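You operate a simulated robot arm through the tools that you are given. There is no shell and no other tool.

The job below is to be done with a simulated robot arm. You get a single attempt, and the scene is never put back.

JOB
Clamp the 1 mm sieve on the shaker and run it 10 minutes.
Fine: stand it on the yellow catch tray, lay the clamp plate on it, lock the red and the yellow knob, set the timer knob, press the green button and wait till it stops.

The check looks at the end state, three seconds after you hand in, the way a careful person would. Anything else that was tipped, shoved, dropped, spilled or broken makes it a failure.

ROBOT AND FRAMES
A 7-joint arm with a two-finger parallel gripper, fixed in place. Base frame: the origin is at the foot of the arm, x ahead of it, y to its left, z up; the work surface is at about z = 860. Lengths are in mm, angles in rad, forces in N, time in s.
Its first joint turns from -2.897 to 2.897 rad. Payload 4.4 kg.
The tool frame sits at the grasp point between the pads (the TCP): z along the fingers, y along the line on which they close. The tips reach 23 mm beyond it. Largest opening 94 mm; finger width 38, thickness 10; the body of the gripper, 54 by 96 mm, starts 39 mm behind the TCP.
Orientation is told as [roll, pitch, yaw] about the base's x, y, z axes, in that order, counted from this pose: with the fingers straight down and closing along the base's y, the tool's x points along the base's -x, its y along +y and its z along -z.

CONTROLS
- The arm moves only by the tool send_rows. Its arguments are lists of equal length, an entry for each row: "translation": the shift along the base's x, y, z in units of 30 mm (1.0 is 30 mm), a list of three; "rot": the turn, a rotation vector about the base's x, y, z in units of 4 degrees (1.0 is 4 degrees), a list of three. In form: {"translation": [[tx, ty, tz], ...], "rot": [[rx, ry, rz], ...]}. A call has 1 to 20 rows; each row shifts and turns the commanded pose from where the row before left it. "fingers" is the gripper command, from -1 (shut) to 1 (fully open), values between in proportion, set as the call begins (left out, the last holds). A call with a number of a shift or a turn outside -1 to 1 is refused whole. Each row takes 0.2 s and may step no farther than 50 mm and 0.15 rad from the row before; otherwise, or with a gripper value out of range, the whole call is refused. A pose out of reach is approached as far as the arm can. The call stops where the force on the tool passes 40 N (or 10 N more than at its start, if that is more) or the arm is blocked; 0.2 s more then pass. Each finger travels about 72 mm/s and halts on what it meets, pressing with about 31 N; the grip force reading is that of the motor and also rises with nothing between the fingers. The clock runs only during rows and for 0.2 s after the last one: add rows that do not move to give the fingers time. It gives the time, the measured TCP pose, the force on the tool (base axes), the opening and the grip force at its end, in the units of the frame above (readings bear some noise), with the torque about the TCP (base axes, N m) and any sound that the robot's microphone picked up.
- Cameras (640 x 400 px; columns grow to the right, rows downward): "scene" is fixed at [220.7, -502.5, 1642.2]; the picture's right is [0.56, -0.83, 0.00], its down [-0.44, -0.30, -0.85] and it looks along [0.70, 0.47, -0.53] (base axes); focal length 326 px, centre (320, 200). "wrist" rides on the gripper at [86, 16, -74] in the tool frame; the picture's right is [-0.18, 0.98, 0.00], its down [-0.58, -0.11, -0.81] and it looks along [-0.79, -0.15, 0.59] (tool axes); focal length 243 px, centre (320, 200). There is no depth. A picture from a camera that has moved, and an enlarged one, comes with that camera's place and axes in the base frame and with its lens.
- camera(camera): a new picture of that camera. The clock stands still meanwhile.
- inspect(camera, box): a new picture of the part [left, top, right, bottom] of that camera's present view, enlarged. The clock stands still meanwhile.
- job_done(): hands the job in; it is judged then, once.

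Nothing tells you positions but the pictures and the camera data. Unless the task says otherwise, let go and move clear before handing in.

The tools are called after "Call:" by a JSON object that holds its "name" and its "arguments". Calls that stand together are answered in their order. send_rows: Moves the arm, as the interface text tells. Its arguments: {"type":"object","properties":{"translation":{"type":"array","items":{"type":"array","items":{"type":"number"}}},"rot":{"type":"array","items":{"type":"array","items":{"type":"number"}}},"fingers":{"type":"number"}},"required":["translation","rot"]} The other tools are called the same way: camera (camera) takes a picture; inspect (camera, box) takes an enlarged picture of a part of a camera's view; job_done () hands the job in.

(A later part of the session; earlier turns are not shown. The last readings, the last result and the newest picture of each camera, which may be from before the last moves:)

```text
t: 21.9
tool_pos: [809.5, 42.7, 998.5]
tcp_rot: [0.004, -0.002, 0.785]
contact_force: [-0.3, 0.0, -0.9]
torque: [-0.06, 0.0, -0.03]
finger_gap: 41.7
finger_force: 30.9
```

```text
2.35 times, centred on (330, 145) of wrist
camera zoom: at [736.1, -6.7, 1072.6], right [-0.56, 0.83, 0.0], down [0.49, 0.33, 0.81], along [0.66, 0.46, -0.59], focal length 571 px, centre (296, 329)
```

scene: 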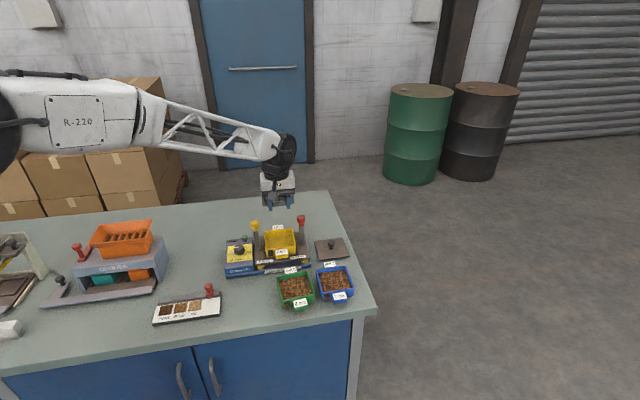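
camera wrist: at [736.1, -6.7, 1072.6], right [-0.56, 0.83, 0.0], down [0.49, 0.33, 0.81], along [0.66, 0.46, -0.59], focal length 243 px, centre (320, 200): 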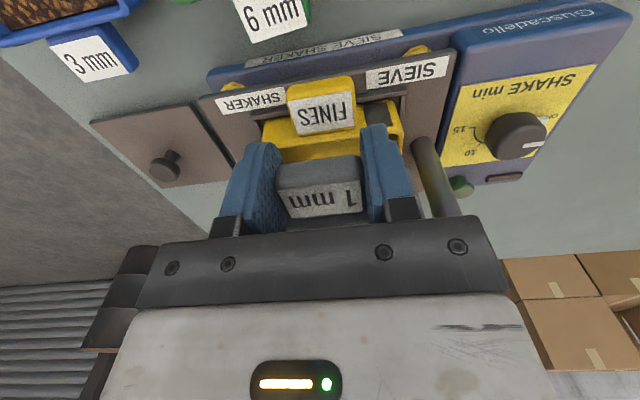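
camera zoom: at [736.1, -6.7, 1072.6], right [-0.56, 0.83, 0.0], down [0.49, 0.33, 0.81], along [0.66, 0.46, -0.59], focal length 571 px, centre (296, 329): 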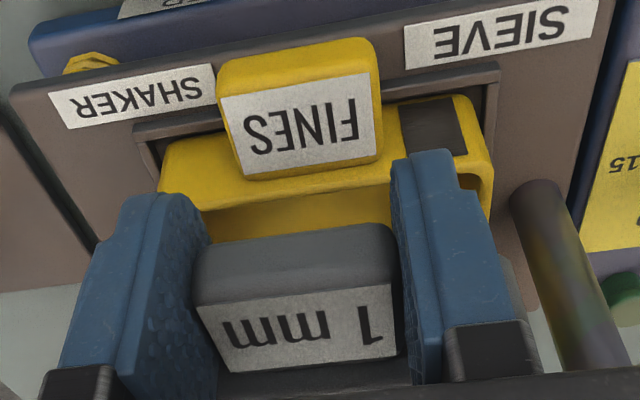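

Call:
{"name": "inspect", "arguments": {"camera": "wrist", "box": [260, 80, 420, 180]}}

Call:
{"name": "inspect", "arguments": {"camera": "scene", "box": [258, 230, 290, 260]}}

```text
4.00 times, centred on (340, 130) of wrist
camera zoom: at [736.1, -6.7, 1072.6], right [-0.56, 0.83, 0.0], down [0.49, 0.33, 0.81], along [0.66, 0.46, -0.59], focal length 970 px, centre (240, 480)
```

zoom: 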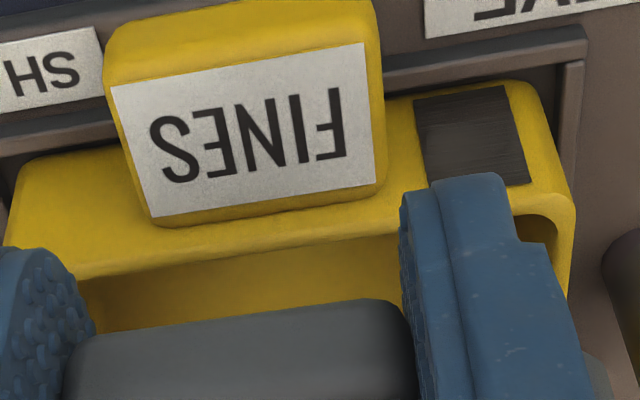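

```text
13.33 times, centred on (274, 245) of scene
camera zoom: at [220.7, -502.5, 1642.2], right [0.56, -0.83, 0.0], down [-0.44, -0.3, -0.85], along [0.7, 0.47, -0.53], focal length 4340 px, centre (933, -400)
```

zoom: 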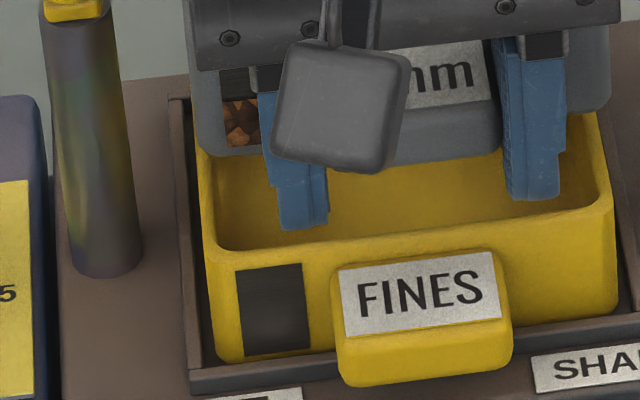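

Alignment looks within ~1–2 mm. I'll nudge slightly and lower to just above the tray rim, then compare again.

Call:
{"name": "send_rows", "arguments": {"translation": [[-0.02, 0.015, -0.1], [0, 0, -0.2], [0, 0, -0.2], [0, 0, -0.1], [0, 0, 0]], "rot": [[0, 0, 0], [0, 0, 0], [0, 0, 0], [0, 0, 0], [0, 0, 0]]}}

Call:
{"name": "inspect", "arguments": {"camera": "scene", "box": [256, 228, 312, 263]}}

Call:
{"name": "inspect", "arguments": {"camera": "wrist", "box": [260, 80, 420, 180]}}

```text
t: 23.1
tool_pos: [808.1, 44.5, 980.3]
tcp_rot: [0.003, -0.002, 0.787]
contact_force: [-1.1, -1.3, -1.1]
torque: [-0.06, 0.07, -0.02]
finger_gap: 41.5
finger_force: 31.3
```

```text
11.43 times, centred on (284, 246) of scene
camera zoom: at [220.7, -502.5, 1642.2], right [0.56, -0.83, 0.0], down [-0.44, -0.3, -0.85], along [0.7, 0.47, -0.53], focal length 3720 px, centre (731, -320)
```

zoom: 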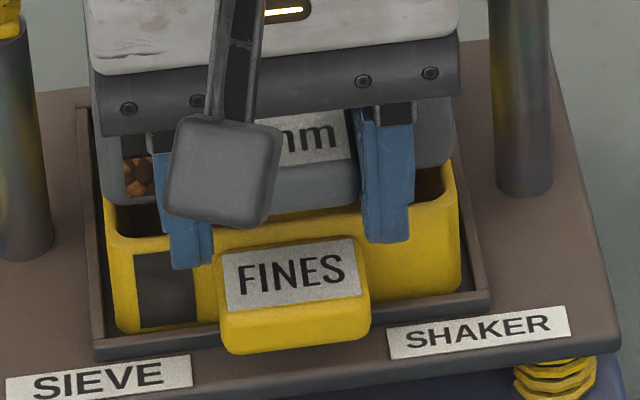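

```text
4.00 times, centred on (340, 130) of wrist
camera zoom: at [735.5, -5.4, 1055.0], right [-0.56, 0.83, 0.0], down [0.49, 0.33, 0.81], along [0.66, 0.46, -0.59], focal length 970 px, centre (240, 480)
```

zoom: 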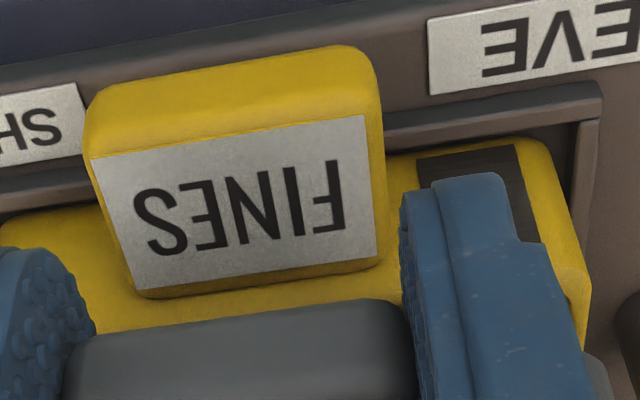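

Call:
{"name": "inspect", "arguments": {"camera": "scene", "box": [262, 236, 282, 252]}}

Call:
{"name": "inspect", "arguments": {"camera": "scene", "box": [284, 232, 304, 250]}}

```text
16.00 times, centred on (272, 244) of scene
camera zoom: at [220.7, -502.5, 1642.2], right [0.56, -0.83, 0.0], down [-0.44, -0.3, -0.85], along [0.7, 0.47, -0.53], focal length 5208 px, centre (1088, -504)
```

zoom: 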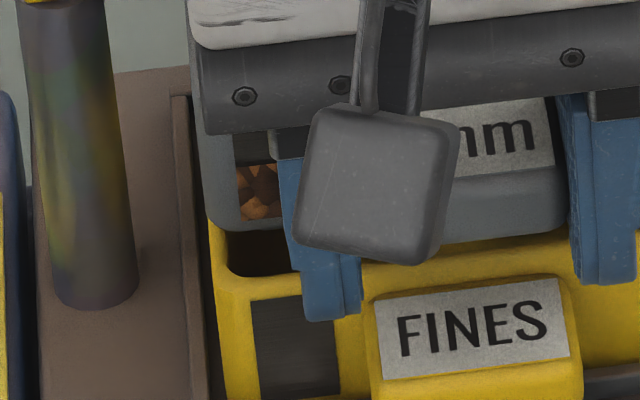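

```text
16.00 times, centred on (294, 241) of scene
camera zoom: at [220.7, -502.5, 1642.2], right [0.56, -0.83, 0.0], down [-0.44, -0.3, -0.85], along [0.7, 0.47, -0.53], focal length 5208 px, centre (736, -456)
```

zoom: 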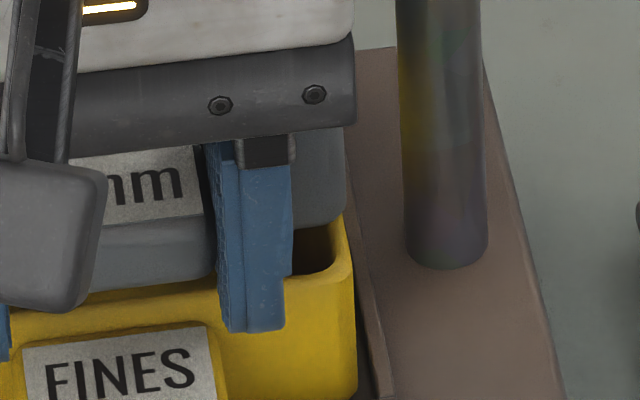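

Gap remains uncertain, so I'll lower in small steps and feel for contact.

Call:
{"name": "send_rows", "arguments": {"translation": [[0, 0, -0.06], [0, 0, -0.06], [0, 0, 0]], "rot": [[0, 0, 0], [0, 0, 0], [0, 0, 0]]}}

Call:
{"name": "inspect", "arguments": {"camera": "scene", "box": [262, 236, 282, 252]}}

Call:
{"name": "inspect", "arguments": {"camera": "scene", "box": [284, 232, 304, 250]}}

```text
t: 23.9
tool_pos: [807.6, 44.4, 977.1]
tcp_rot: [0.004, -0.001, 0.784]
contact_force: [-0.3, -1.8, 0.4]
torque: [0.01, -0.02, -0.02]
finger_gap: 41.8
finger_force: 31.2
```

```text
16.00 times, centred on (272, 244) of scene
camera zoom: at [220.7, -502.5, 1642.2], right [0.56, -0.83, 0.0], down [-0.44, -0.3, -0.85], along [0.7, 0.47, -0.53], focal length 5208 px, centre (1088, -504)
```

zoom: 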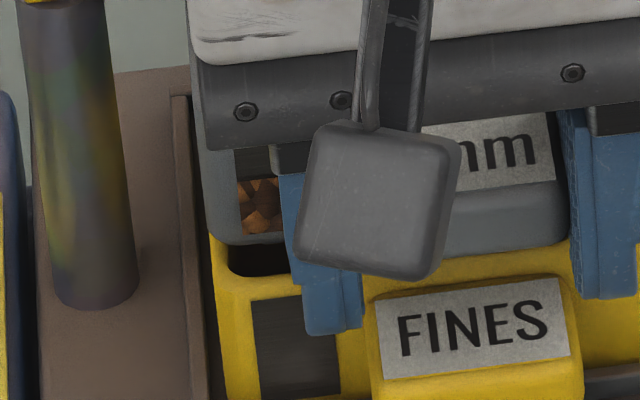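

```text
16.00 times, centred on (294, 241) of scene
camera zoom: at [220.7, -502.5, 1642.2], right [0.56, -0.83, 0.0], down [-0.44, -0.3, -0.85], along [0.7, 0.47, -0.53], focal length 5208 px, centre (736, -456)
```

zoom: 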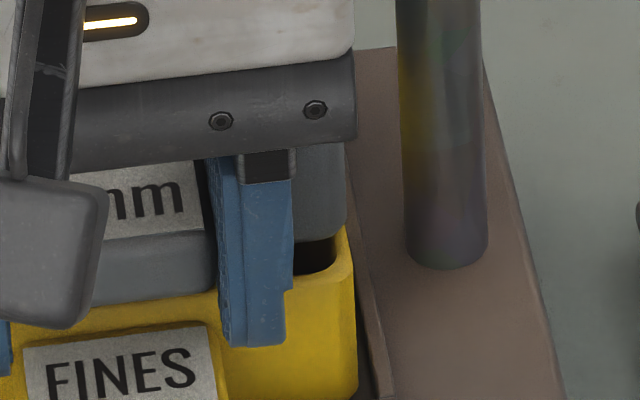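

Call:
{"name": "send_rows", "arguments": {"translation": [[0, 0, -0.05], [0, 0, 0]], "rot": [[0, 0, 0], [0, 0, 0]]}}

```text
t: 24.5
tool_pos: [806.3, 44.6, 974.7]
tcp_rot: [0.003, -0.003, 0.786]
contact_force: [-1.5, -1.3, -0.7]
torque: [0.0, 0.0, -0.03]
finger_gap: 41.5
finger_force: 30.9
```

Call:
{"name": "send_rows", "arguments": {"translation": [[0, 0, -0.05], [0, 0, 0]], "rot": [[0, 0, 0], [0, 0, 0]]}}

Call:
{"name": "inspect", "arguments": {"camera": "scene", "box": [262, 236, 282, 252]}}

Call:
{"name": "inspect", "arguments": {"camera": "wrist", "box": [220, 60, 440, 230]}}

```text
t: 25.1
tool_pos: [807.5, 44.7, 973.9]
tcp_rot: [0.004, -0.001, 0.786]
contact_force: [-0.4, -0.4, -0.6]
torque: [0.04, -0.02, 0.01]
finger_gap: 41.7
finger_force: 31.7
```

```text
16.00 times, centred on (272, 244) of scene
camera zoom: at [220.7, -502.5, 1642.2], right [0.56, -0.83, 0.0], down [-0.44, -0.3, -0.85], along [0.7, 0.47, -0.53], focal length 5208 px, centre (1088, -504)
```

zoom: 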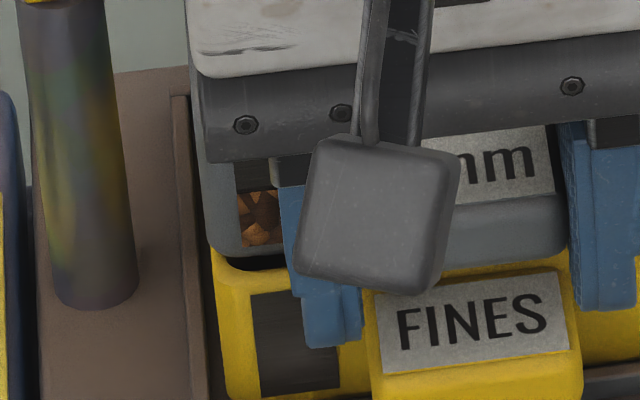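

```text
2.35 times, centred on (330, 145) of wrist
camera zoom: at [735.2, -5.3, 1048.3], right [-0.56, 0.83, 0.0], down [0.49, 0.33, 0.81], along [0.66, 0.46, -0.59], focal length 571 px, centre (296, 329)
```

zoom: 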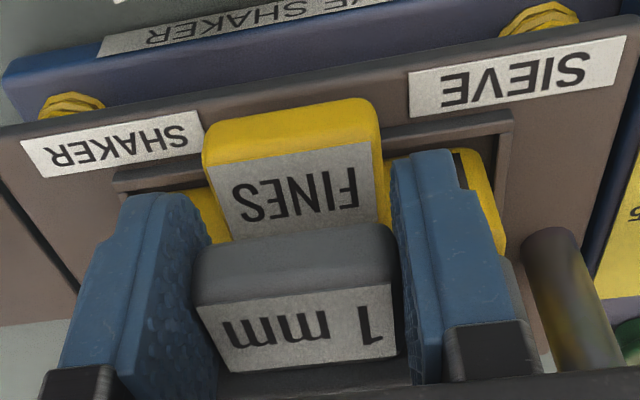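

Call:
{"name": "inspect", "arguments": {"camera": "scene", "box": [256, 228, 312, 263]}}

Call:
{"name": "inspect", "arguments": {"camera": "scene", "box": [220, 200, 350, 280]}}

```text
11.43 times, centred on (284, 246) of scene
camera zoom: at [220.7, -502.5, 1642.2], right [0.56, -0.83, 0.0], down [-0.44, -0.3, -0.85], along [0.7, 0.47, -0.53], focal length 3720 px, centre (731, -320)
```

zoom: 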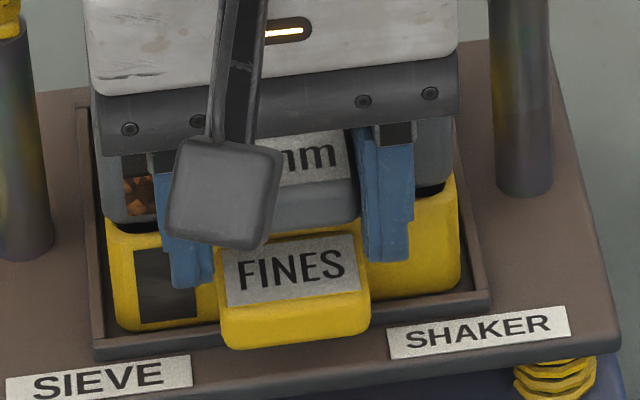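

```text
4.92 times, centred on (285, 240) of scene
camera zoom: at [220.7, -502.5, 1642.2], right [0.56, -0.83, 0.0], down [-0.44, -0.3, -0.85], along [0.7, 0.47, -0.53], focal length 1602 px, centre (492, 3)
```

zoom: 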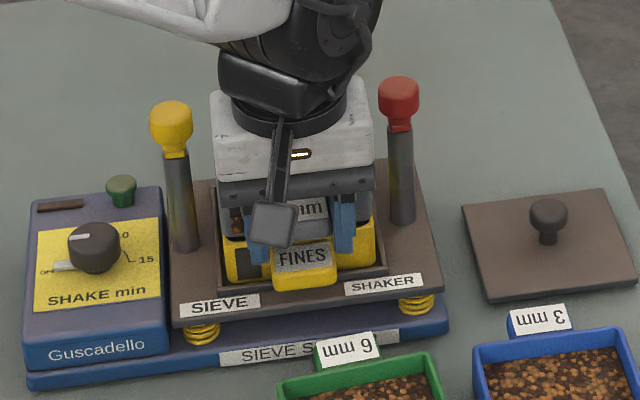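

The tray slid back ~2–3 mm inside its recess, so the sieve is a few mm too far rearward. I'll raise it 12 mm, and re-measure the tray label relative to the sieve label.

Call:
{"name": "send_rows", "arguments": {"translation": [[0, 0, 0.2], [0, 0, 0.2], [0, 0, 0.1], [0, 0, 0]], "rot": [[0, 0, 0], [0, 0, 0], [0, 0, 0], [0, 0, 0]]}}

Call:
{"name": "inspect", "arguments": {"camera": "wrist", "box": [240, 80, 420, 230]}}

Call:
{"name": "inspect", "arguments": {"camera": "scene", "box": [256, 228, 312, 263]}}

```text
t: 26.1
tool_pos: [806.7, 43.2, 988.9]
tcp_rot: [0.004, -0.002, 0.784]
contact_force: [-0.2, -0.6, -0.8]
torque: [-0.08, 0.06, 0.02]
finger_gap: 41.7
finger_force: 31.0
```

```text
2.67 times, centred on (330, 155) of wrist
camera zoom: at [735.5, -5.6, 1063.1], right [-0.56, 0.83, 0.0], down [0.49, 0.33, 0.81], along [0.66, 0.46, -0.59], focal length 647 px, centre (293, 320)
```

zoom: 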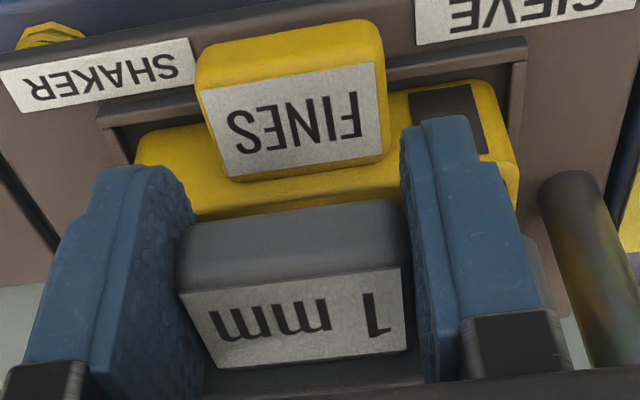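

```text
11.43 times, centred on (284, 246) of scene
camera zoom: at [220.7, -502.5, 1642.2], right [0.56, -0.83, 0.0], down [-0.44, -0.3, -0.85], along [0.7, 0.47, -0.53], focal length 3720 px, centre (731, -320)
```

zoom: 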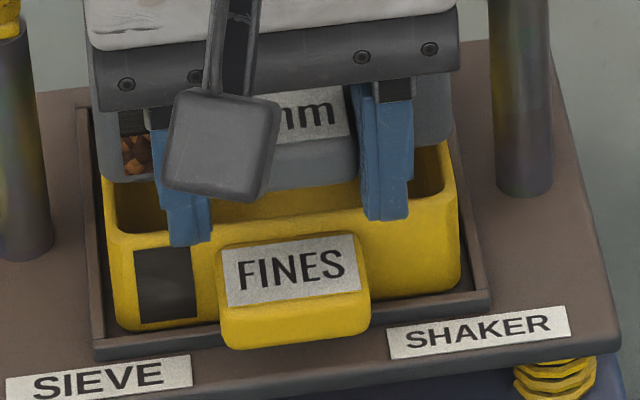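

Label-to-label comparison says the sieve is ~3.3 mm too far rearward, sideways is good. Shift forward 3.3 mm and lower in small steps.

Call:
{"name": "send_rows", "arguments": {"translation": [[-0.078, -0.078, 0], [0, 0, -0.1], [0, 0, -0.1], [0, 0, 0]], "rot": [[0, 0, 0], [0, 0, 0], [0, 0, 0], [0, 0, 0]]}}

Call:
{"name": "inspect", "arguments": {"camera": "wrist", "box": [240, 80, 420, 230]}}

Call:
{"name": "inspect", "arguments": {"camera": "scene", "box": [256, 228, 312, 263]}}

```text
t: 27.1
tool_pos: [805.8, 42.0, 981.7]
tcp_rot: [0.002, -0.002, 0.785]
contact_force: [-0.4, 0.6, -0.7]
torque: [-0.04, 0.07, -0.01]
finger_gap: 41.8
finger_force: 31.0
```

```text
2.67 times, centred on (330, 155) of wrist
camera zoom: at [732.9, -7.9, 1057.3], right [-0.56, 0.83, 0.0], down [0.49, 0.33, 0.81], along [0.66, 0.46, -0.59], focal length 647 px, centre (293, 320)
```

zoom: 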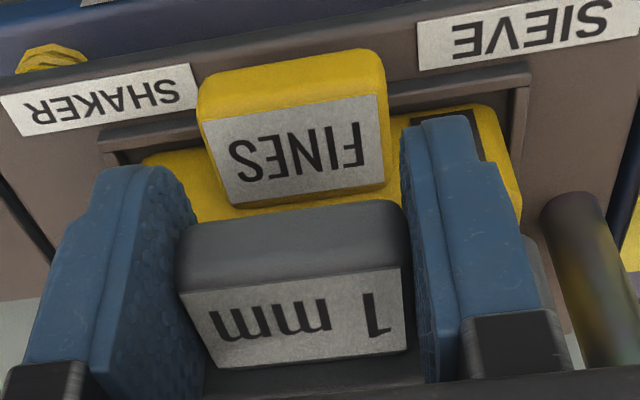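

```text
11.43 times, centred on (284, 246) of scene
camera zoom: at [220.7, -502.5, 1642.2], right [0.56, -0.83, 0.0], down [-0.44, -0.3, -0.85], along [0.7, 0.47, -0.53], focal length 3720 px, centre (731, -320)
```

zoom: 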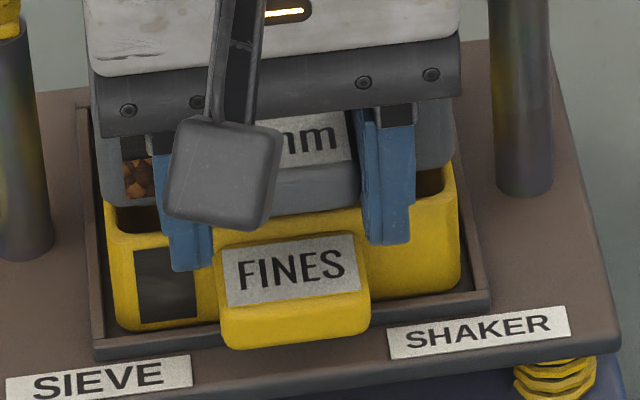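

Labels now align within ~0.5 mm. Lowering further in small steps, watching force and tray.

Call:
{"name": "send_rows", "arguments": {"translation": [[0, 0, -0.1], [0, 0, -0.1], [0, 0, 0]], "rot": [[0, 0, 0], [0, 0, 0], [0, 0, 0]]}}

Call:
{"name": "inspect", "arguments": {"camera": "wrist", "box": [240, 80, 420, 230]}}

Call:
{"name": "inspect", "arguments": {"camera": "scene", "box": [256, 228, 312, 263]}}

```text
t: 27.9
tool_pos: [805.4, 41.7, 977.3]
tcp_rot: [0.003, -0.001, 0.785]
contact_force: [-1.0, -0.2, -1.0]
torque: [-0.03, 0.05, 0.01]
finger_gap: 41.8
finger_force: 31.0
```

```text
2.67 times, centred on (330, 155) of wrist
camera zoom: at [732.9, -7.7, 1051.3], right [-0.56, 0.83, 0.0], down [0.49, 0.33, 0.81], along [0.66, 0.46, -0.59], focal length 647 px, centre (293, 320)
```

zoom: 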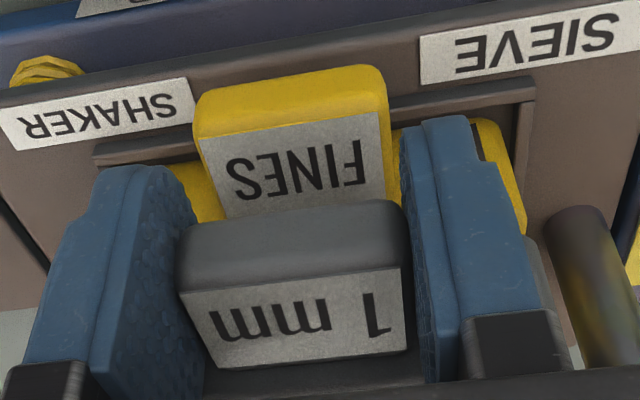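

```text
11.43 times, centred on (284, 246) of scene
camera zoom: at [220.7, -502.5, 1642.2], right [0.56, -0.83, 0.0], down [-0.44, -0.3, -0.85], along [0.7, 0.47, -0.53], focal length 3720 px, centre (731, -320)
```

zoom: 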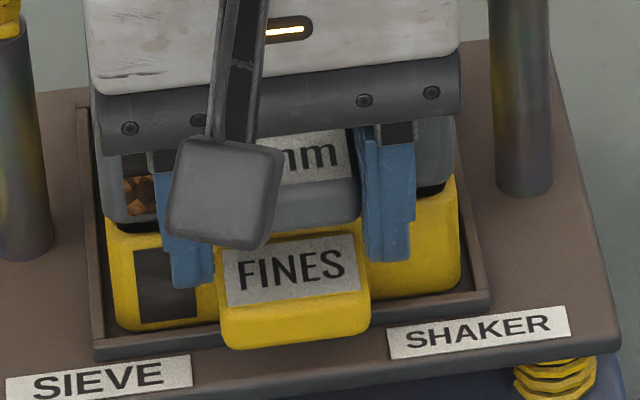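

Call:
{"name": "send_rows", "arguments": {"translation": [[0, 0, -0.07], [0, 0, 0], [0, 0, 0]], "rot": [[0, 0, 0], [0, 0, 0], [0, 0, 0]]}}

Call:
{"name": "inspect", "arguments": {"camera": "scene", "box": [256, 228, 312, 263]}}

```text
t: 28.7
tool_pos: [805.1, 41.7, 975.0]
tcp_rot: [0.002, 0.0, 0.786]
contact_force: [-0.7, 0.2, -1.0]
torque: [-0.05, 0.07, -0.02]
finger_gap: 41.5
finger_force: 30.9
```

```text
11.43 times, centred on (284, 246) of scene
camera zoom: at [220.7, -502.5, 1642.2], right [0.56, -0.83, 0.0], down [-0.44, -0.3, -0.85], along [0.7, 0.47, -0.53], focal length 3720 px, centre (731, -320)
```

zoom: 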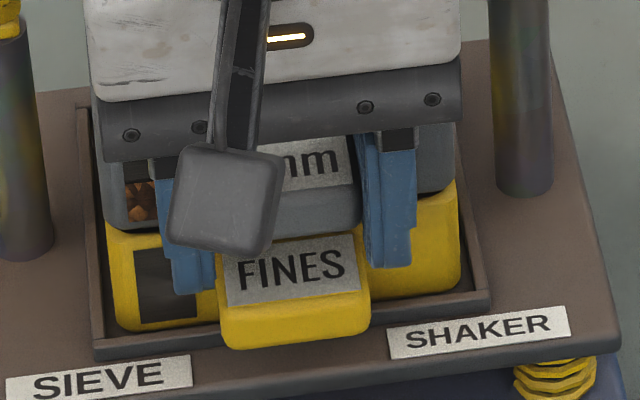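

Call:
{"name": "send_rows", "arguments": {"translation": [[0, 0, -0.06], [0, 0, 0], [0, 0, 0]], "rot": [[0, 0, 0], [0, 0, 0], [0, 0, 0]]}}

Call:
{"name": "inspect", "arguments": {"camera": "scene", "box": [256, 228, 312, 263]}}

```text
t: 29.5
tool_pos: [806.1, 41.1, 972.5]
tcp_rot: [0.005, -0.002, 0.784]
contact_force: [-0.8, -0.4, -0.4]
torque: [-0.02, 0.03, 0.02]
finger_gap: 41.5
finger_force: 30.8
```

```text
11.43 times, centred on (284, 246) of scene
camera zoom: at [220.7, -502.5, 1642.2], right [0.56, -0.83, 0.0], down [-0.44, -0.3, -0.85], along [0.7, 0.47, -0.53], focal length 3720 px, centre (731, -320)
```

zoom: 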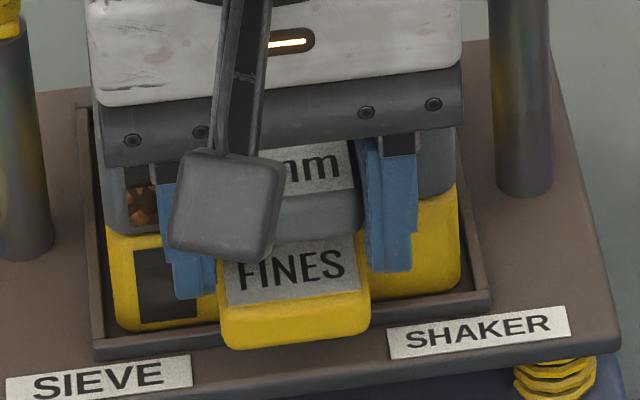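

Call:
{"name": "send_rows", "arguments": {"translation": [[0, 0, -0.05], [0, 0, 0], [0, 0, 0]], "rot": [[0, 0, 0], [0, 0, 0], [0, 0, 0]]}}

Call:
{"name": "inspect", "arguments": {"camera": "scene", "box": [256, 228, 312, 263]}}

Call:
{"name": "inspect", "arguments": {"camera": "wrist", "box": [240, 80, 420, 230]}}

```text
t: 30.3
tool_pos: [805.0, 42.1, 971.4]
tcp_rot: [0.002, -0.004, 0.786]
contact_force: [-0.1, -1.5, 9.5]
torque: [0.44, -0.77, -0.04]
finger_gap: 41.8
finger_force: 31.1
```

```text
11.43 times, centred on (284, 246) of scene
camera zoom: at [220.7, -502.5, 1642.2], right [0.56, -0.83, 0.0], down [-0.44, -0.3, -0.85], along [0.7, 0.47, -0.53], focal length 3720 px, centre (731, -320)
```

zoom: 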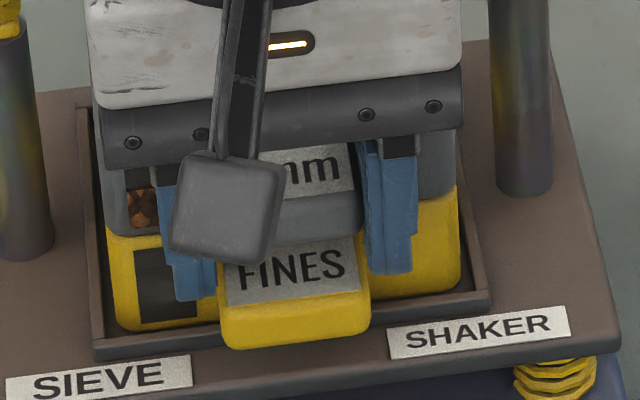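

```text
2.67 times, centred on (330, 155) of wrist
camera zoom: at [733.2, -7.8, 1046.3], right [-0.56, 0.83, 0.0], down [0.49, 0.33, 0.81], along [0.67, 0.46, -0.59], focal length 647 px, centre (293, 320)
```

zoom: 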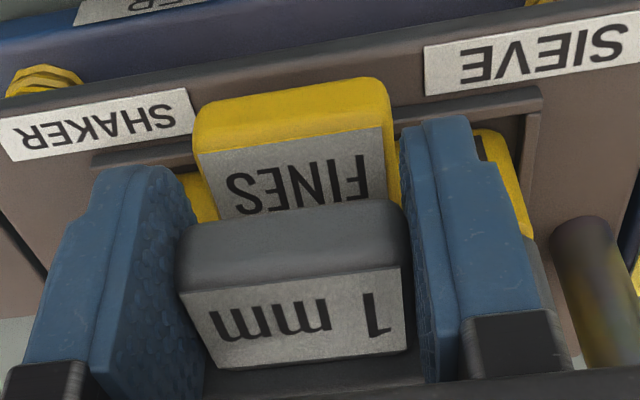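

Contact at TCP z≈971.7 with ~10 N: the sieve is resting on the tray. Releasing the tab gently.

Call:
{"name": "send_rows", "arguments": {"translation": [[0, 0, 0], [0, 0, 0], [0, 0, 0]], "rot": [[0, 0, 0], [0, 0, 0], [0, 0, 0]], "fingers": 0.25}}

Call:
{"name": "inspect", "arguments": {"camera": "scene", "box": [256, 228, 312, 263]}}

Call:
{"name": "inspect", "arguments": {"camera": "wrist", "box": [220, 80, 440, 230]}}

```text
t: 31.1
tool_pos: [805.6, 42.0, 970.4]
tcp_rot: [0.004, -0.003, 0.785]
contact_force: [-0.1, -0.6, 0.6]
torque: [-0.01, 0.02, -0.01]
finger_gap: 58.6
finger_force: 0.0
```

```text
11.43 times, centred on (284, 246) of scene
camera zoom: at [220.7, -502.5, 1642.2], right [0.56, -0.83, 0.0], down [-0.44, -0.3, -0.85], along [0.7, 0.47, -0.53], focal length 3720 px, centre (731, -320)
```

zoom: 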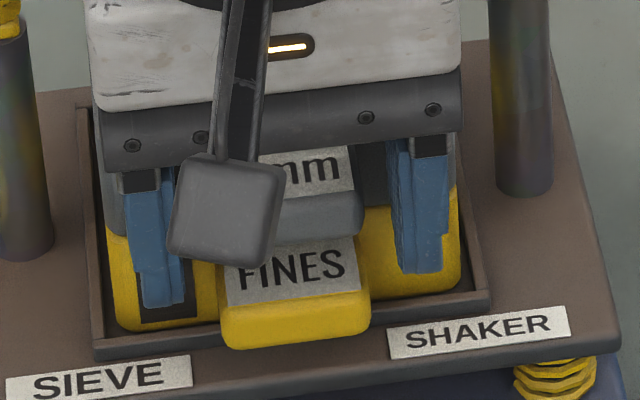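

```text
2.67 times, centred on (330, 155) of wrist
camera zoom: at [733.0, -7.8, 1045.6], right [-0.56, 0.83, 0.0], down [0.49, 0.33, 0.81], along [0.66, 0.46, -0.59], focal length 647 px, centre (293, 320)
```

zoom: 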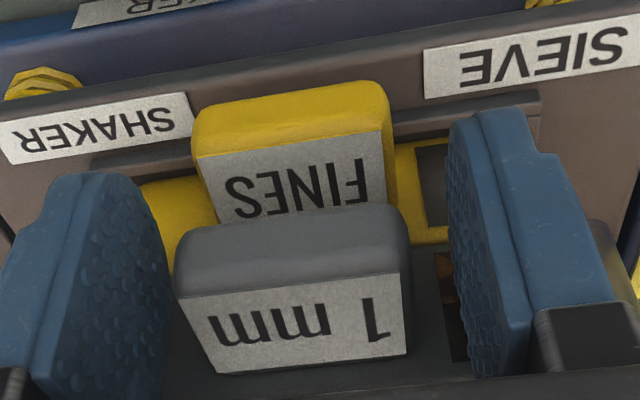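

Released and seated. Backing away forward slightly, then up, and checking the stack.

Call:
{"name": "send_rows", "arguments": {"translation": [[-0.15, -0.15, 0], [-0.15, -0.15, 0.1], [0, 0, 0.6], [0, 0, 0.8], [0, 0, 0.8], [0, 0, 0.8], [0, 0, 0.8], [0, 0, 0.8], [0, 0, 0.8], [0, 0, 0]], "rot": [[0, 0, 0], [0, 0, 0], [0, 0, 0], [0, 0, 0], [0, 0, 0], [0, 0, 0], [0, 0, 0], [0, 0, 0], [0, 0, 0], [0, 0, 0]]}}

Call:
{"name": "camera", "arguments": {"camera": "wrist"}}

Call:
{"name": "inspect", "arguments": {"camera": "wrist", "box": [200, 0, 440, 150]}}

Call:
{"name": "inspect", "arguments": {"camera": "scene", "box": [220, 205, 350, 280]}}

```text
t: 33.3
tool_pos: [795.5, 32.1, 1135.6]
tcp_rot: [0.003, -0.003, 0.786]
contact_force: [-0.7, -0.4, 0.2]
torque: [-0.02, 0.01, -0.01]
finger_gap: 58.9
finger_force: 0.1
```

```text
taken
camera wrist: at [724.1, -16.3, 1210.9], right [-0.56, 0.83, 0.0], down [0.49, 0.33, 0.81], along [0.66, 0.46, -0.59], focal length 243 px, centre (320, 200)
```

wrist: 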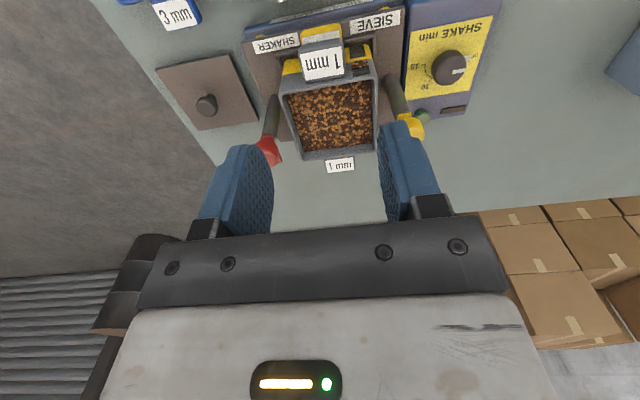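

```text
2.67 times, centred on (320, 75) of wrist
camera zoom: at [724.1, -16.3, 1210.9], right [-0.56, 0.83, 0.0], down [0.49, 0.33, 0.81], along [0.66, 0.46, -0.59], focal length 647 px, centre (320, 533)
```

zoom: 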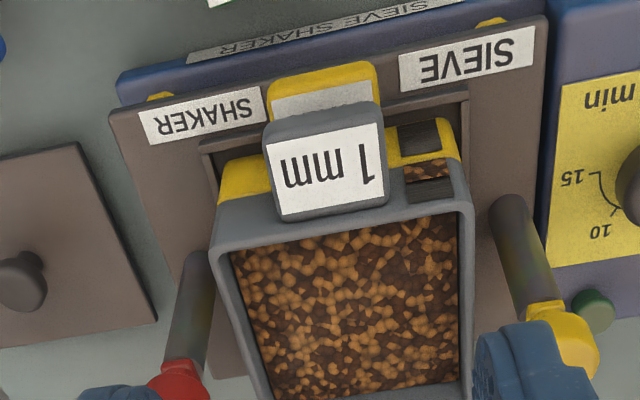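

```text
4.92 times, centred on (285, 242) of scene
camera zoom: at [220.7, -502.5, 1642.2], right [0.56, -0.83, 0.0], down [-0.44, -0.3, -0.85], along [0.7, 0.47, -0.53], focal length 1602 px, centre (492, -9)
```

zoom: 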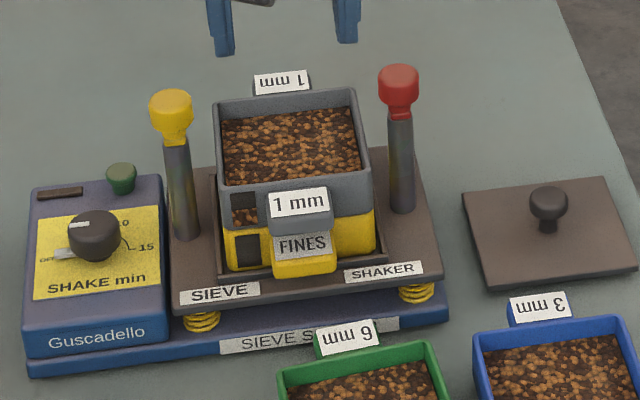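

The sieve sits squarely on the tray. Next is the clamp plate near (986, −39), at the edge of reach. I'll turn the tool to yaw 0 and move toward the plate, high above the posts, for a close look.

Call:
{"name": "send_rows", "arguments": {"translation": [[0.3, -0.17, 0], [0.37, -0.19, 0], [0.37, -0.19, 0], [0.37, -0.19, 0], [0.37, -0.19, 0], [0.37, -0.19, 0], [0.37, -0.19, 0], [0.37, -0.19, 0], [0.37, -0.19, 0], [0.37, -0.19, 0], [0.37, -0.19, 0], [0.37, -0.19, 0], [0, 0, 0]], "rot": [[0, 0, -0.95], [0, 0, -0.95], [0, 0, -0.95], [0, 0, -0.95], [0, 0, -0.95], [0, 0, -0.95], [0, 0, -0.95], [0, 0, -0.95], [0, 0, -0.95], [0, 0, -0.95], [0, 0, -0.95], [0, 0, -0.8], [0, 0, 0]]}}

Call:
{"name": "camera", "arguments": {"camera": "wrist"}}

Call:
{"name": "camera", "arguments": {"camera": "scene"}}

```text
t: 36.1
tool_pos: [926.7, -35.3, 1137.4]
tcp_rot: [0.004, -0.002, -0.001]
contact_force: [-0.2, -0.1, -0.1]
torque: [0.0, 0.01, -0.02]
finger_gap: 58.9
finger_force: 0.1
```

```text
taken
camera wrist: at [841.0, -18.8, 1211.3], right [0.18, 0.98, 0.0], down [0.58, -0.11, 0.81], along [0.79, -0.15, -0.59], focal length 243 px, centre (320, 200)
```

wrist: 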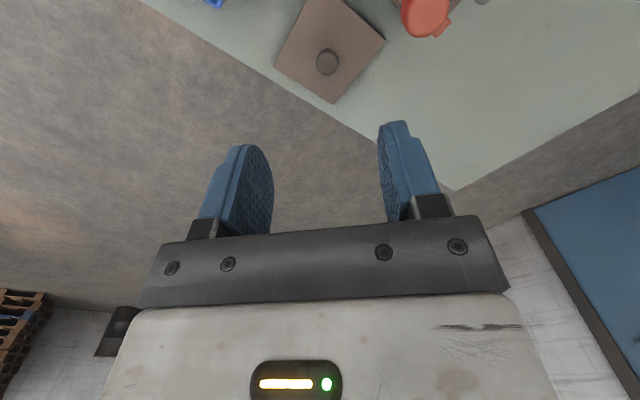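

```text
taken
```

scene: 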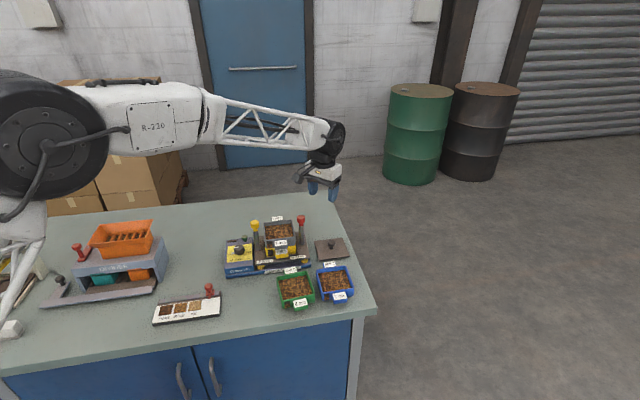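

Call:
{"name": "inspect", "arguments": {"camera": "wrist", "box": [240, 0, 480, 120]}}

Call:
{"name": "inspect", "arguments": {"camera": "scene", "box": [308, 228, 356, 268]}}

```text
2.67 times, centred on (360, 60) of wrist
camera zoom: at [841.0, -18.8, 1211.3], right [0.18, 0.98, 0.0], down [0.58, -0.11, 0.81], along [0.79, -0.15, -0.59], focal length 647 px, centre (213, 573)
```

zoom: 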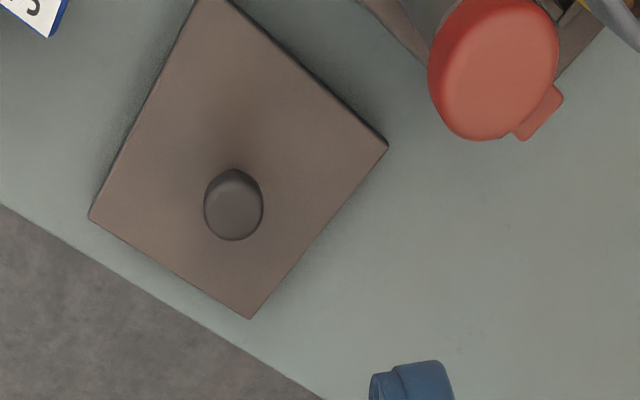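

```text
10.00 times, centred on (332, 248) of scene
camera zoom: at [220.7, -502.5, 1642.2], right [0.56, -0.83, 0.0], down [-0.44, -0.3, -0.85], along [0.7, 0.47, -0.53], focal length 3255 px, centre (200, -280)
```

zoom: 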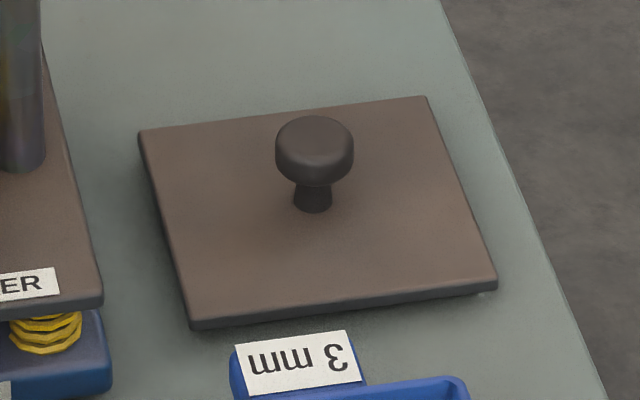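

Plate is ~108×103 mm centred at (983.5, −37), aligned at 45°, with a Ø27 knob whose top is near z 897. I'll move over it and descend, checking reach.

Call:
{"name": "send_rows", "arguments": {"translation": [[0.6, -0.02, 0], [0.65, -0.02, 0], [0.64, -0.01, 0], [0, 0, -0.7], [0, 0, -0.9], [0, 0, -0.9], [0, 0, -0.9], [0, 0, -0.9], [0, 0, -0.9], [0, 0, -0.7], [0, 0, 0]], "rot": [[0, 0, 0], [0, 0, 0], [0, 0, 0], [0, 0, 0], [0, 0, 0], [0, 0, 0], [0, 0, 0], [0, 0, 0], [0, 0, 0], [0, 0, 0], [0, 0, 0]]}}

Call:
{"name": "camera", "arguments": {"camera": "wrist"}}

Call:
{"name": "inspect", "arguments": {"camera": "scene", "box": [280, 200, 376, 270]}}

```text
t: 38.5
tool_pos: [983.8, -36.6, 960.4]
tcp_rot: [0.004, -0.001, -0.001]
contact_force: [-0.3, -0.4, -0.4]
torque: [0.03, 0.02, 0.02]
finger_gap: 58.6
finger_force: 0.0
```

```text
taken
camera wrist: at [897.1, -20.4, 1034.7], right [0.18, 0.98, 0.0], down [0.58, -0.11, 0.81], along [0.79, -0.15, -0.59], focal length 243 px, centre (320, 200)
```

wrist: 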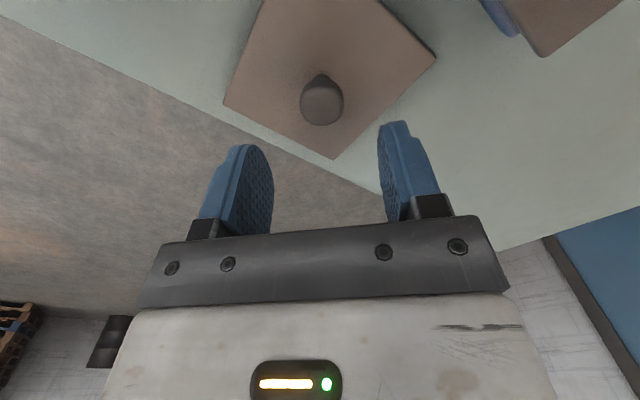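

```text
5.71 times, centred on (328, 235) of scene
camera zoom: at [220.7, -502.5, 1642.2], right [0.56, -0.83, 0.0], down [-0.44, -0.3, -0.85], along [0.7, 0.47, -0.53], focal length 1860 px, centre (274, 0)
```

zoom: 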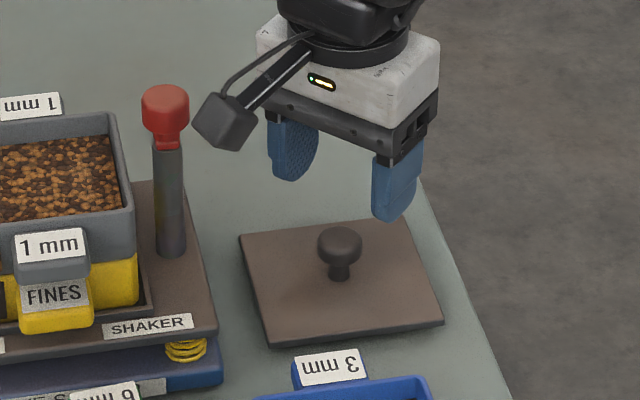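

Reach is fine and the knob is centred between the fingers. Descending to grip height.

Call:
{"name": "send_rows", "arguments": {"translation": [[0, 0.02, -0.5], [0, 0, -0.5], [0, 0, -0.5], [0, 0, -0.4], [0, 0, -0.25], [0, 0, 0]], "rot": [[0, 0, 0], [0, 0, 0], [0, 0, 0], [0, 0, 0], [0, 0, 0], [0, 0, 0]]}}

Call:
{"name": "camera", "arguments": {"camera": "wrist"}}

Call:
{"name": "inspect", "arguments": {"camera": "scene", "box": [280, 210, 376, 270]}}

```text
t: 39.9
tool_pos: [983.4, -37.1, 897.5]
tcp_rot: [0.002, -0.003, 0.001]
contact_force: [-4.5, -1.2, 9.7]
torque: [-0.33, 0.25, -0.1]
finger_gap: 58.8
finger_force: 0.1
```

```text
taken
camera wrist: at [897.7, -19.6, 970.3], right [0.18, 0.98, 0.0], down [0.58, -0.11, 0.81], along [0.79, -0.15, -0.59], focal length 243 px, centre (320, 200)
```

wrist: 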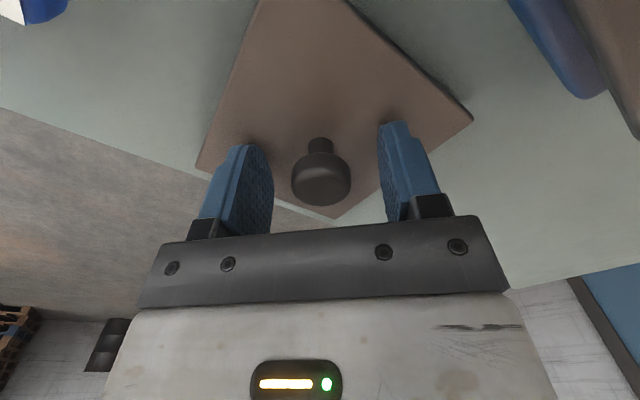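

```text
6.67 times, centred on (328, 240) of scene
camera zoom: at [220.7, -502.5, 1642.2], right [0.56, -0.83, 0.0], down [-0.44, -0.3, -0.85], along [0.7, 0.47, -0.53], focal length 2170 px, centre (267, -67)
```

zoom: 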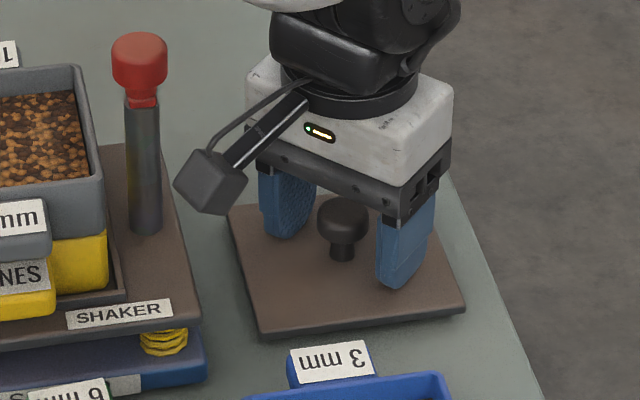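

Fingertips just touched the plate (its top is ~z 873). Raising 3 mm and closing on the knob.

Call:
{"name": "send_rows", "arguments": {"translation": [[0, 0, 0.12], [0, 0, 0]], "rot": [[0, 0, 0], [0, 0, 0]]}}

Call:
{"name": "send_rows", "arguments": {"translation": [[0, 0, 0], [0, 0, 0], [0, 0, 0], [0, 0, 0]], "rot": [[0, 0, 0], [0, 0, 0], [0, 0, 0], [0, 0, 0]], "fingers": -1}}

Call:
{"name": "camera", "arguments": {"camera": "wrist"}}

Call:
{"name": "inspect", "arguments": {"camera": "scene", "box": [280, 210, 376, 270]}}

```text
t: 40.5
tool_pos: [983.7, -35.7, 898.9]
tcp_rot: [0.003, -0.002, 0.001]
contact_force: [-0.2, 0.8, -1.0]
torque: [0.0, 0.02, -0.01]
finger_gap: 58.9
finger_force: 0.1
```

```text
t: 41.5
tool_pos: [984.3, -36.5, 899.4]
tcp_rot: [0.005, -0.002, 0.002]
contact_force: [0.0, 0.0, 0.4]
torque: [-0.11, -0.01, 0.08]
finger_gap: 27.1
finger_force: 30.4
```

```text
taken
camera wrist: at [897.6, -19.6, 973.0], right [0.18, 0.98, 0.0], down [0.58, -0.11, 0.81], along [0.79, -0.15, -0.59], focal length 243 px, centre (320, 200)
```

wrist: 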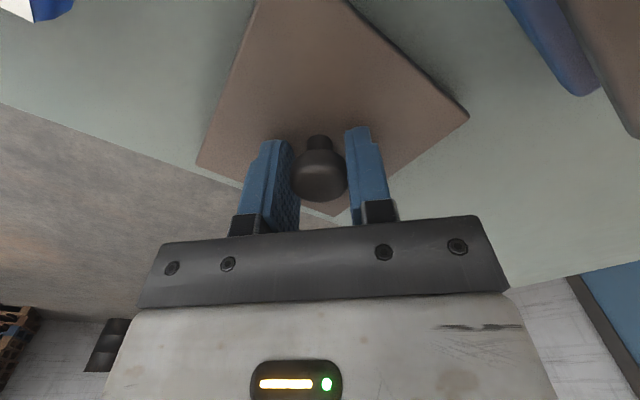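

```text
6.67 times, centred on (328, 240) of scene
camera zoom: at [220.7, -502.5, 1642.2], right [0.56, -0.83, 0.0], down [-0.44, -0.3, -0.85], along [0.7, 0.47, -0.53], focal length 2170 px, centre (267, -67)
```

zoom: 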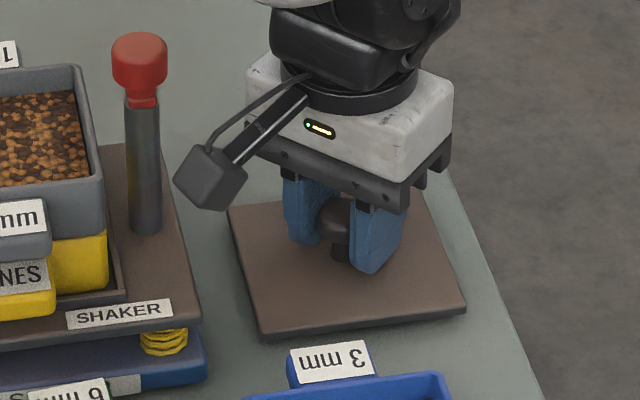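

Knob gripped (27 mm). Lifting the plate gently.

Call:
{"name": "send_rows", "arguments": {"translation": [[0, 0, 0.1], [0, 0, 0.3], [0, 0, 0.4], [0, 0, 0.5], [0, 0, 0]], "rot": [[0, 0, 0], [0, 0, 0], [0, 0, 0], [0, 0, 0], [0, 0, 0]]}}

Call:
{"name": "camera", "arguments": {"camera": "wrist"}}

Call:
{"name": "inspect", "arguments": {"camera": "scene", "box": [280, 200, 376, 270]}}

```text
t: 42.7
tool_pos: [983.8, -35.1, 937.6]
tcp_rot: [0.003, -0.001, 0.0]
contact_force: [0.5, -0.3, -2.0]
torque: [-0.02, 0.0, 0.06]
finger_gap: 27.2
finger_force: 30.6
```

```text
taken
camera wrist: at [897.6, -19.2, 1012.4], right [0.18, 0.98, 0.0], down [0.58, -0.11, 0.81], along [0.79, -0.15, -0.59], focal length 243 px, centre (320, 200)
```

wrist: 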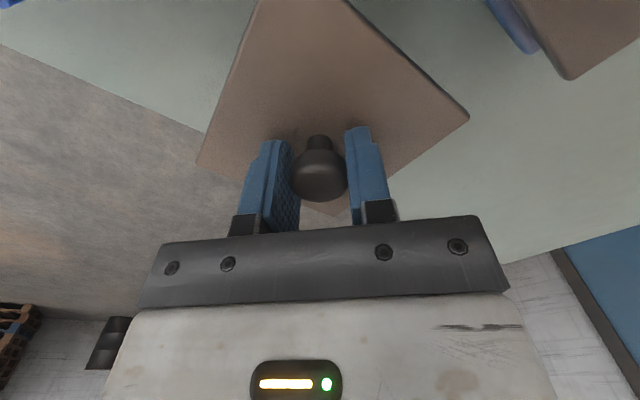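

```text
5.71 times, centred on (328, 235) of scene
camera zoom: at [220.7, -502.5, 1642.2], right [0.56, -0.83, 0.0], down [-0.44, -0.3, -0.85], along [0.7, 0.47, -0.53], focal length 1860 px, centre (274, 0)
```

zoom: 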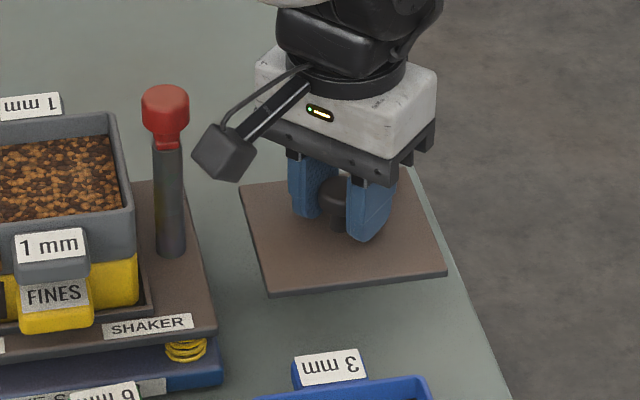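

Plate is held level. I'll raise it above the posts, carry it to the front of the shaker, and then slide it in between the posts below the knob heads.

Call:
{"name": "send_rows", "arguments": {"translation": [[0, 0, 0.5], [0, 0, 0.7], [0, 0, 0.7], [0, 0, 0.7], [0, 0, 0.7], [0, 0, 0.7], [0, 0, 0.7], [0, 0, 0.6], [0, 0, 0.45], [0, 0, 0]], "rot": [[0, 0, 0], [0, 0, 0], [0, 0, 0], [0, 0, 0], [0, 0, 0], [0, 0, 0], [0, 0, 0], [0, 0, 0], [0, 0, 0], [0, 0, 0]]}}

Call:
{"name": "send_rows", "arguments": {"translation": [[-0.4, 0.14, 0], [-0.6, 0.21, 0], [-0.6, 0.21, 0], [-0.6, 0.21, 0], [-0.6, 0.21, 0], [-0.6, 0.21, 0], [-0.6, 0.21, 0], [-0.6, 0.21, 0], [-0.6, 0.21, 0], [-0.6, 0.21, 0], [-0.45, 0.2, 0], [0, 0, 0]], "rot": [[0, 0, 0], [0, 0, 0], [0, 0, 0], [0, 0, 0], [0, 0, 0], [0, 0, 0], [0, 0, 0], [0, 0, 0], [0, 0, 0], [0, 0, 0], [0, 0, 0], [0, 0, 0]]}}

Call:
{"name": "camera", "arguments": {"camera": "wrist"}}

Call:
{"name": "inspect", "arguments": {"camera": "scene", "box": [210, 180, 350, 280]}}

```text
t: 44.9
tool_pos: [984.2, -35.1, 1110.5]
tcp_rot: [0.003, -0.003, 0.0]
contact_force: [0.1, 0.1, -3.3]
torque: [-0.01, -0.04, 0.0]
finger_gap: 27.4
finger_force: 31.5
```

```text
t: 47.5
tool_pos: [797.9, 30.9, 1110.0]
tcp_rot: [0.003, -0.002, -0.001]
contact_force: [0.5, -0.4, -2.7]
torque: [0.03, 0.0, 0.0]
finger_gap: 27.1
finger_force: 30.8
```

```text
taken
camera wrist: at [710.3, 47.6, 1184.3], right [0.18, 0.98, 0.0], down [0.58, -0.11, 0.81], along [0.79, -0.15, -0.59], focal length 243 px, centre (320, 200)
```

wrist: 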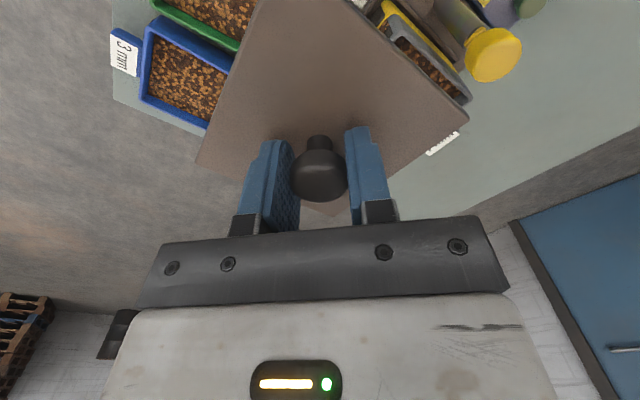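

```text
4.00 times, centred on (280, 230) of scene
camera zoom: at [220.7, -502.5, 1642.2], right [0.56, -0.83, 0.0], down [-0.44, -0.3, -0.85], along [0.7, 0.47, -0.53], focal length 1302 px, centre (480, 80)
```

zoom: 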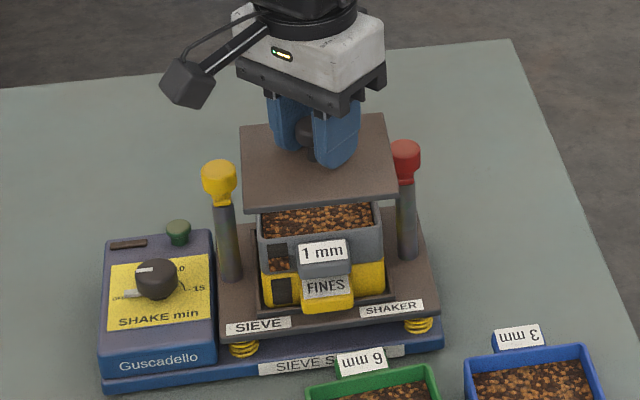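

Call:
{"name": "send_rows", "arguments": {"translation": [[0, 0, -0.4], [0, 0, -0.5], [0, 0, -0.5], [0, 0, -0.5], [0, 0, -0.4], [0, 0, -0.3], [0, 0, 0]], "rot": [[0, 0, 0], [0, 0, 0], [0, 0, 0], [0, 0, 0], [0, 0, 0], [0, 0, 0], [0, 0, 0]]}}

Call:
{"name": "inspect", "arguments": {"camera": "scene", "box": [240, 210, 320, 270]}}

Call:
{"name": "camera", "arguments": {"camera": "wrist"}}

```text
t: 49.1
tool_pos: [796.7, 30.2, 1031.4]
tcp_rot: [0.004, -0.001, 0.0]
contact_force: [0.0, 0.2, -2.3]
torque: [0.01, -0.01, -0.04]
finger_gap: 27.4
finger_force: 32.0
```

```text
6.67 times, centred on (280, 240) of scene
camera zoom: at [220.7, -502.5, 1642.2], right [0.56, -0.83, 0.0], down [-0.44, -0.3, -0.85], along [0.7, 0.47, -0.53], focal length 2170 px, centre (587, -67)
```

zoom: 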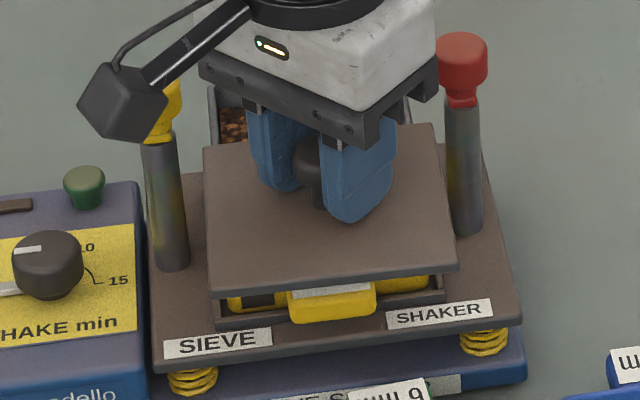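

```text
taken
camera wrist: at [710.3, 47.4, 1106.2], right [0.18, 0.98, 0.0], down [0.58, -0.11, 0.81], along [0.79, -0.15, -0.59], focal length 243 px, centre (320, 200)
```

wrist: 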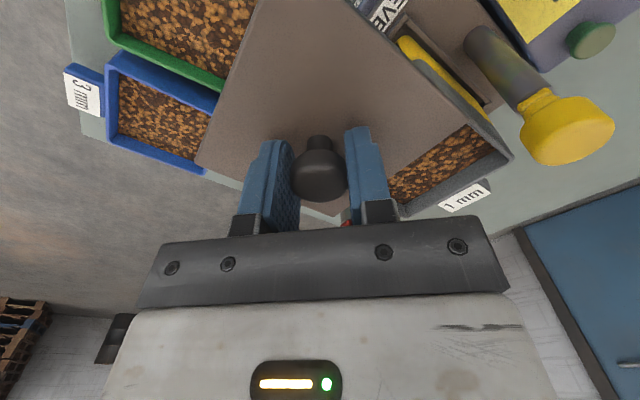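

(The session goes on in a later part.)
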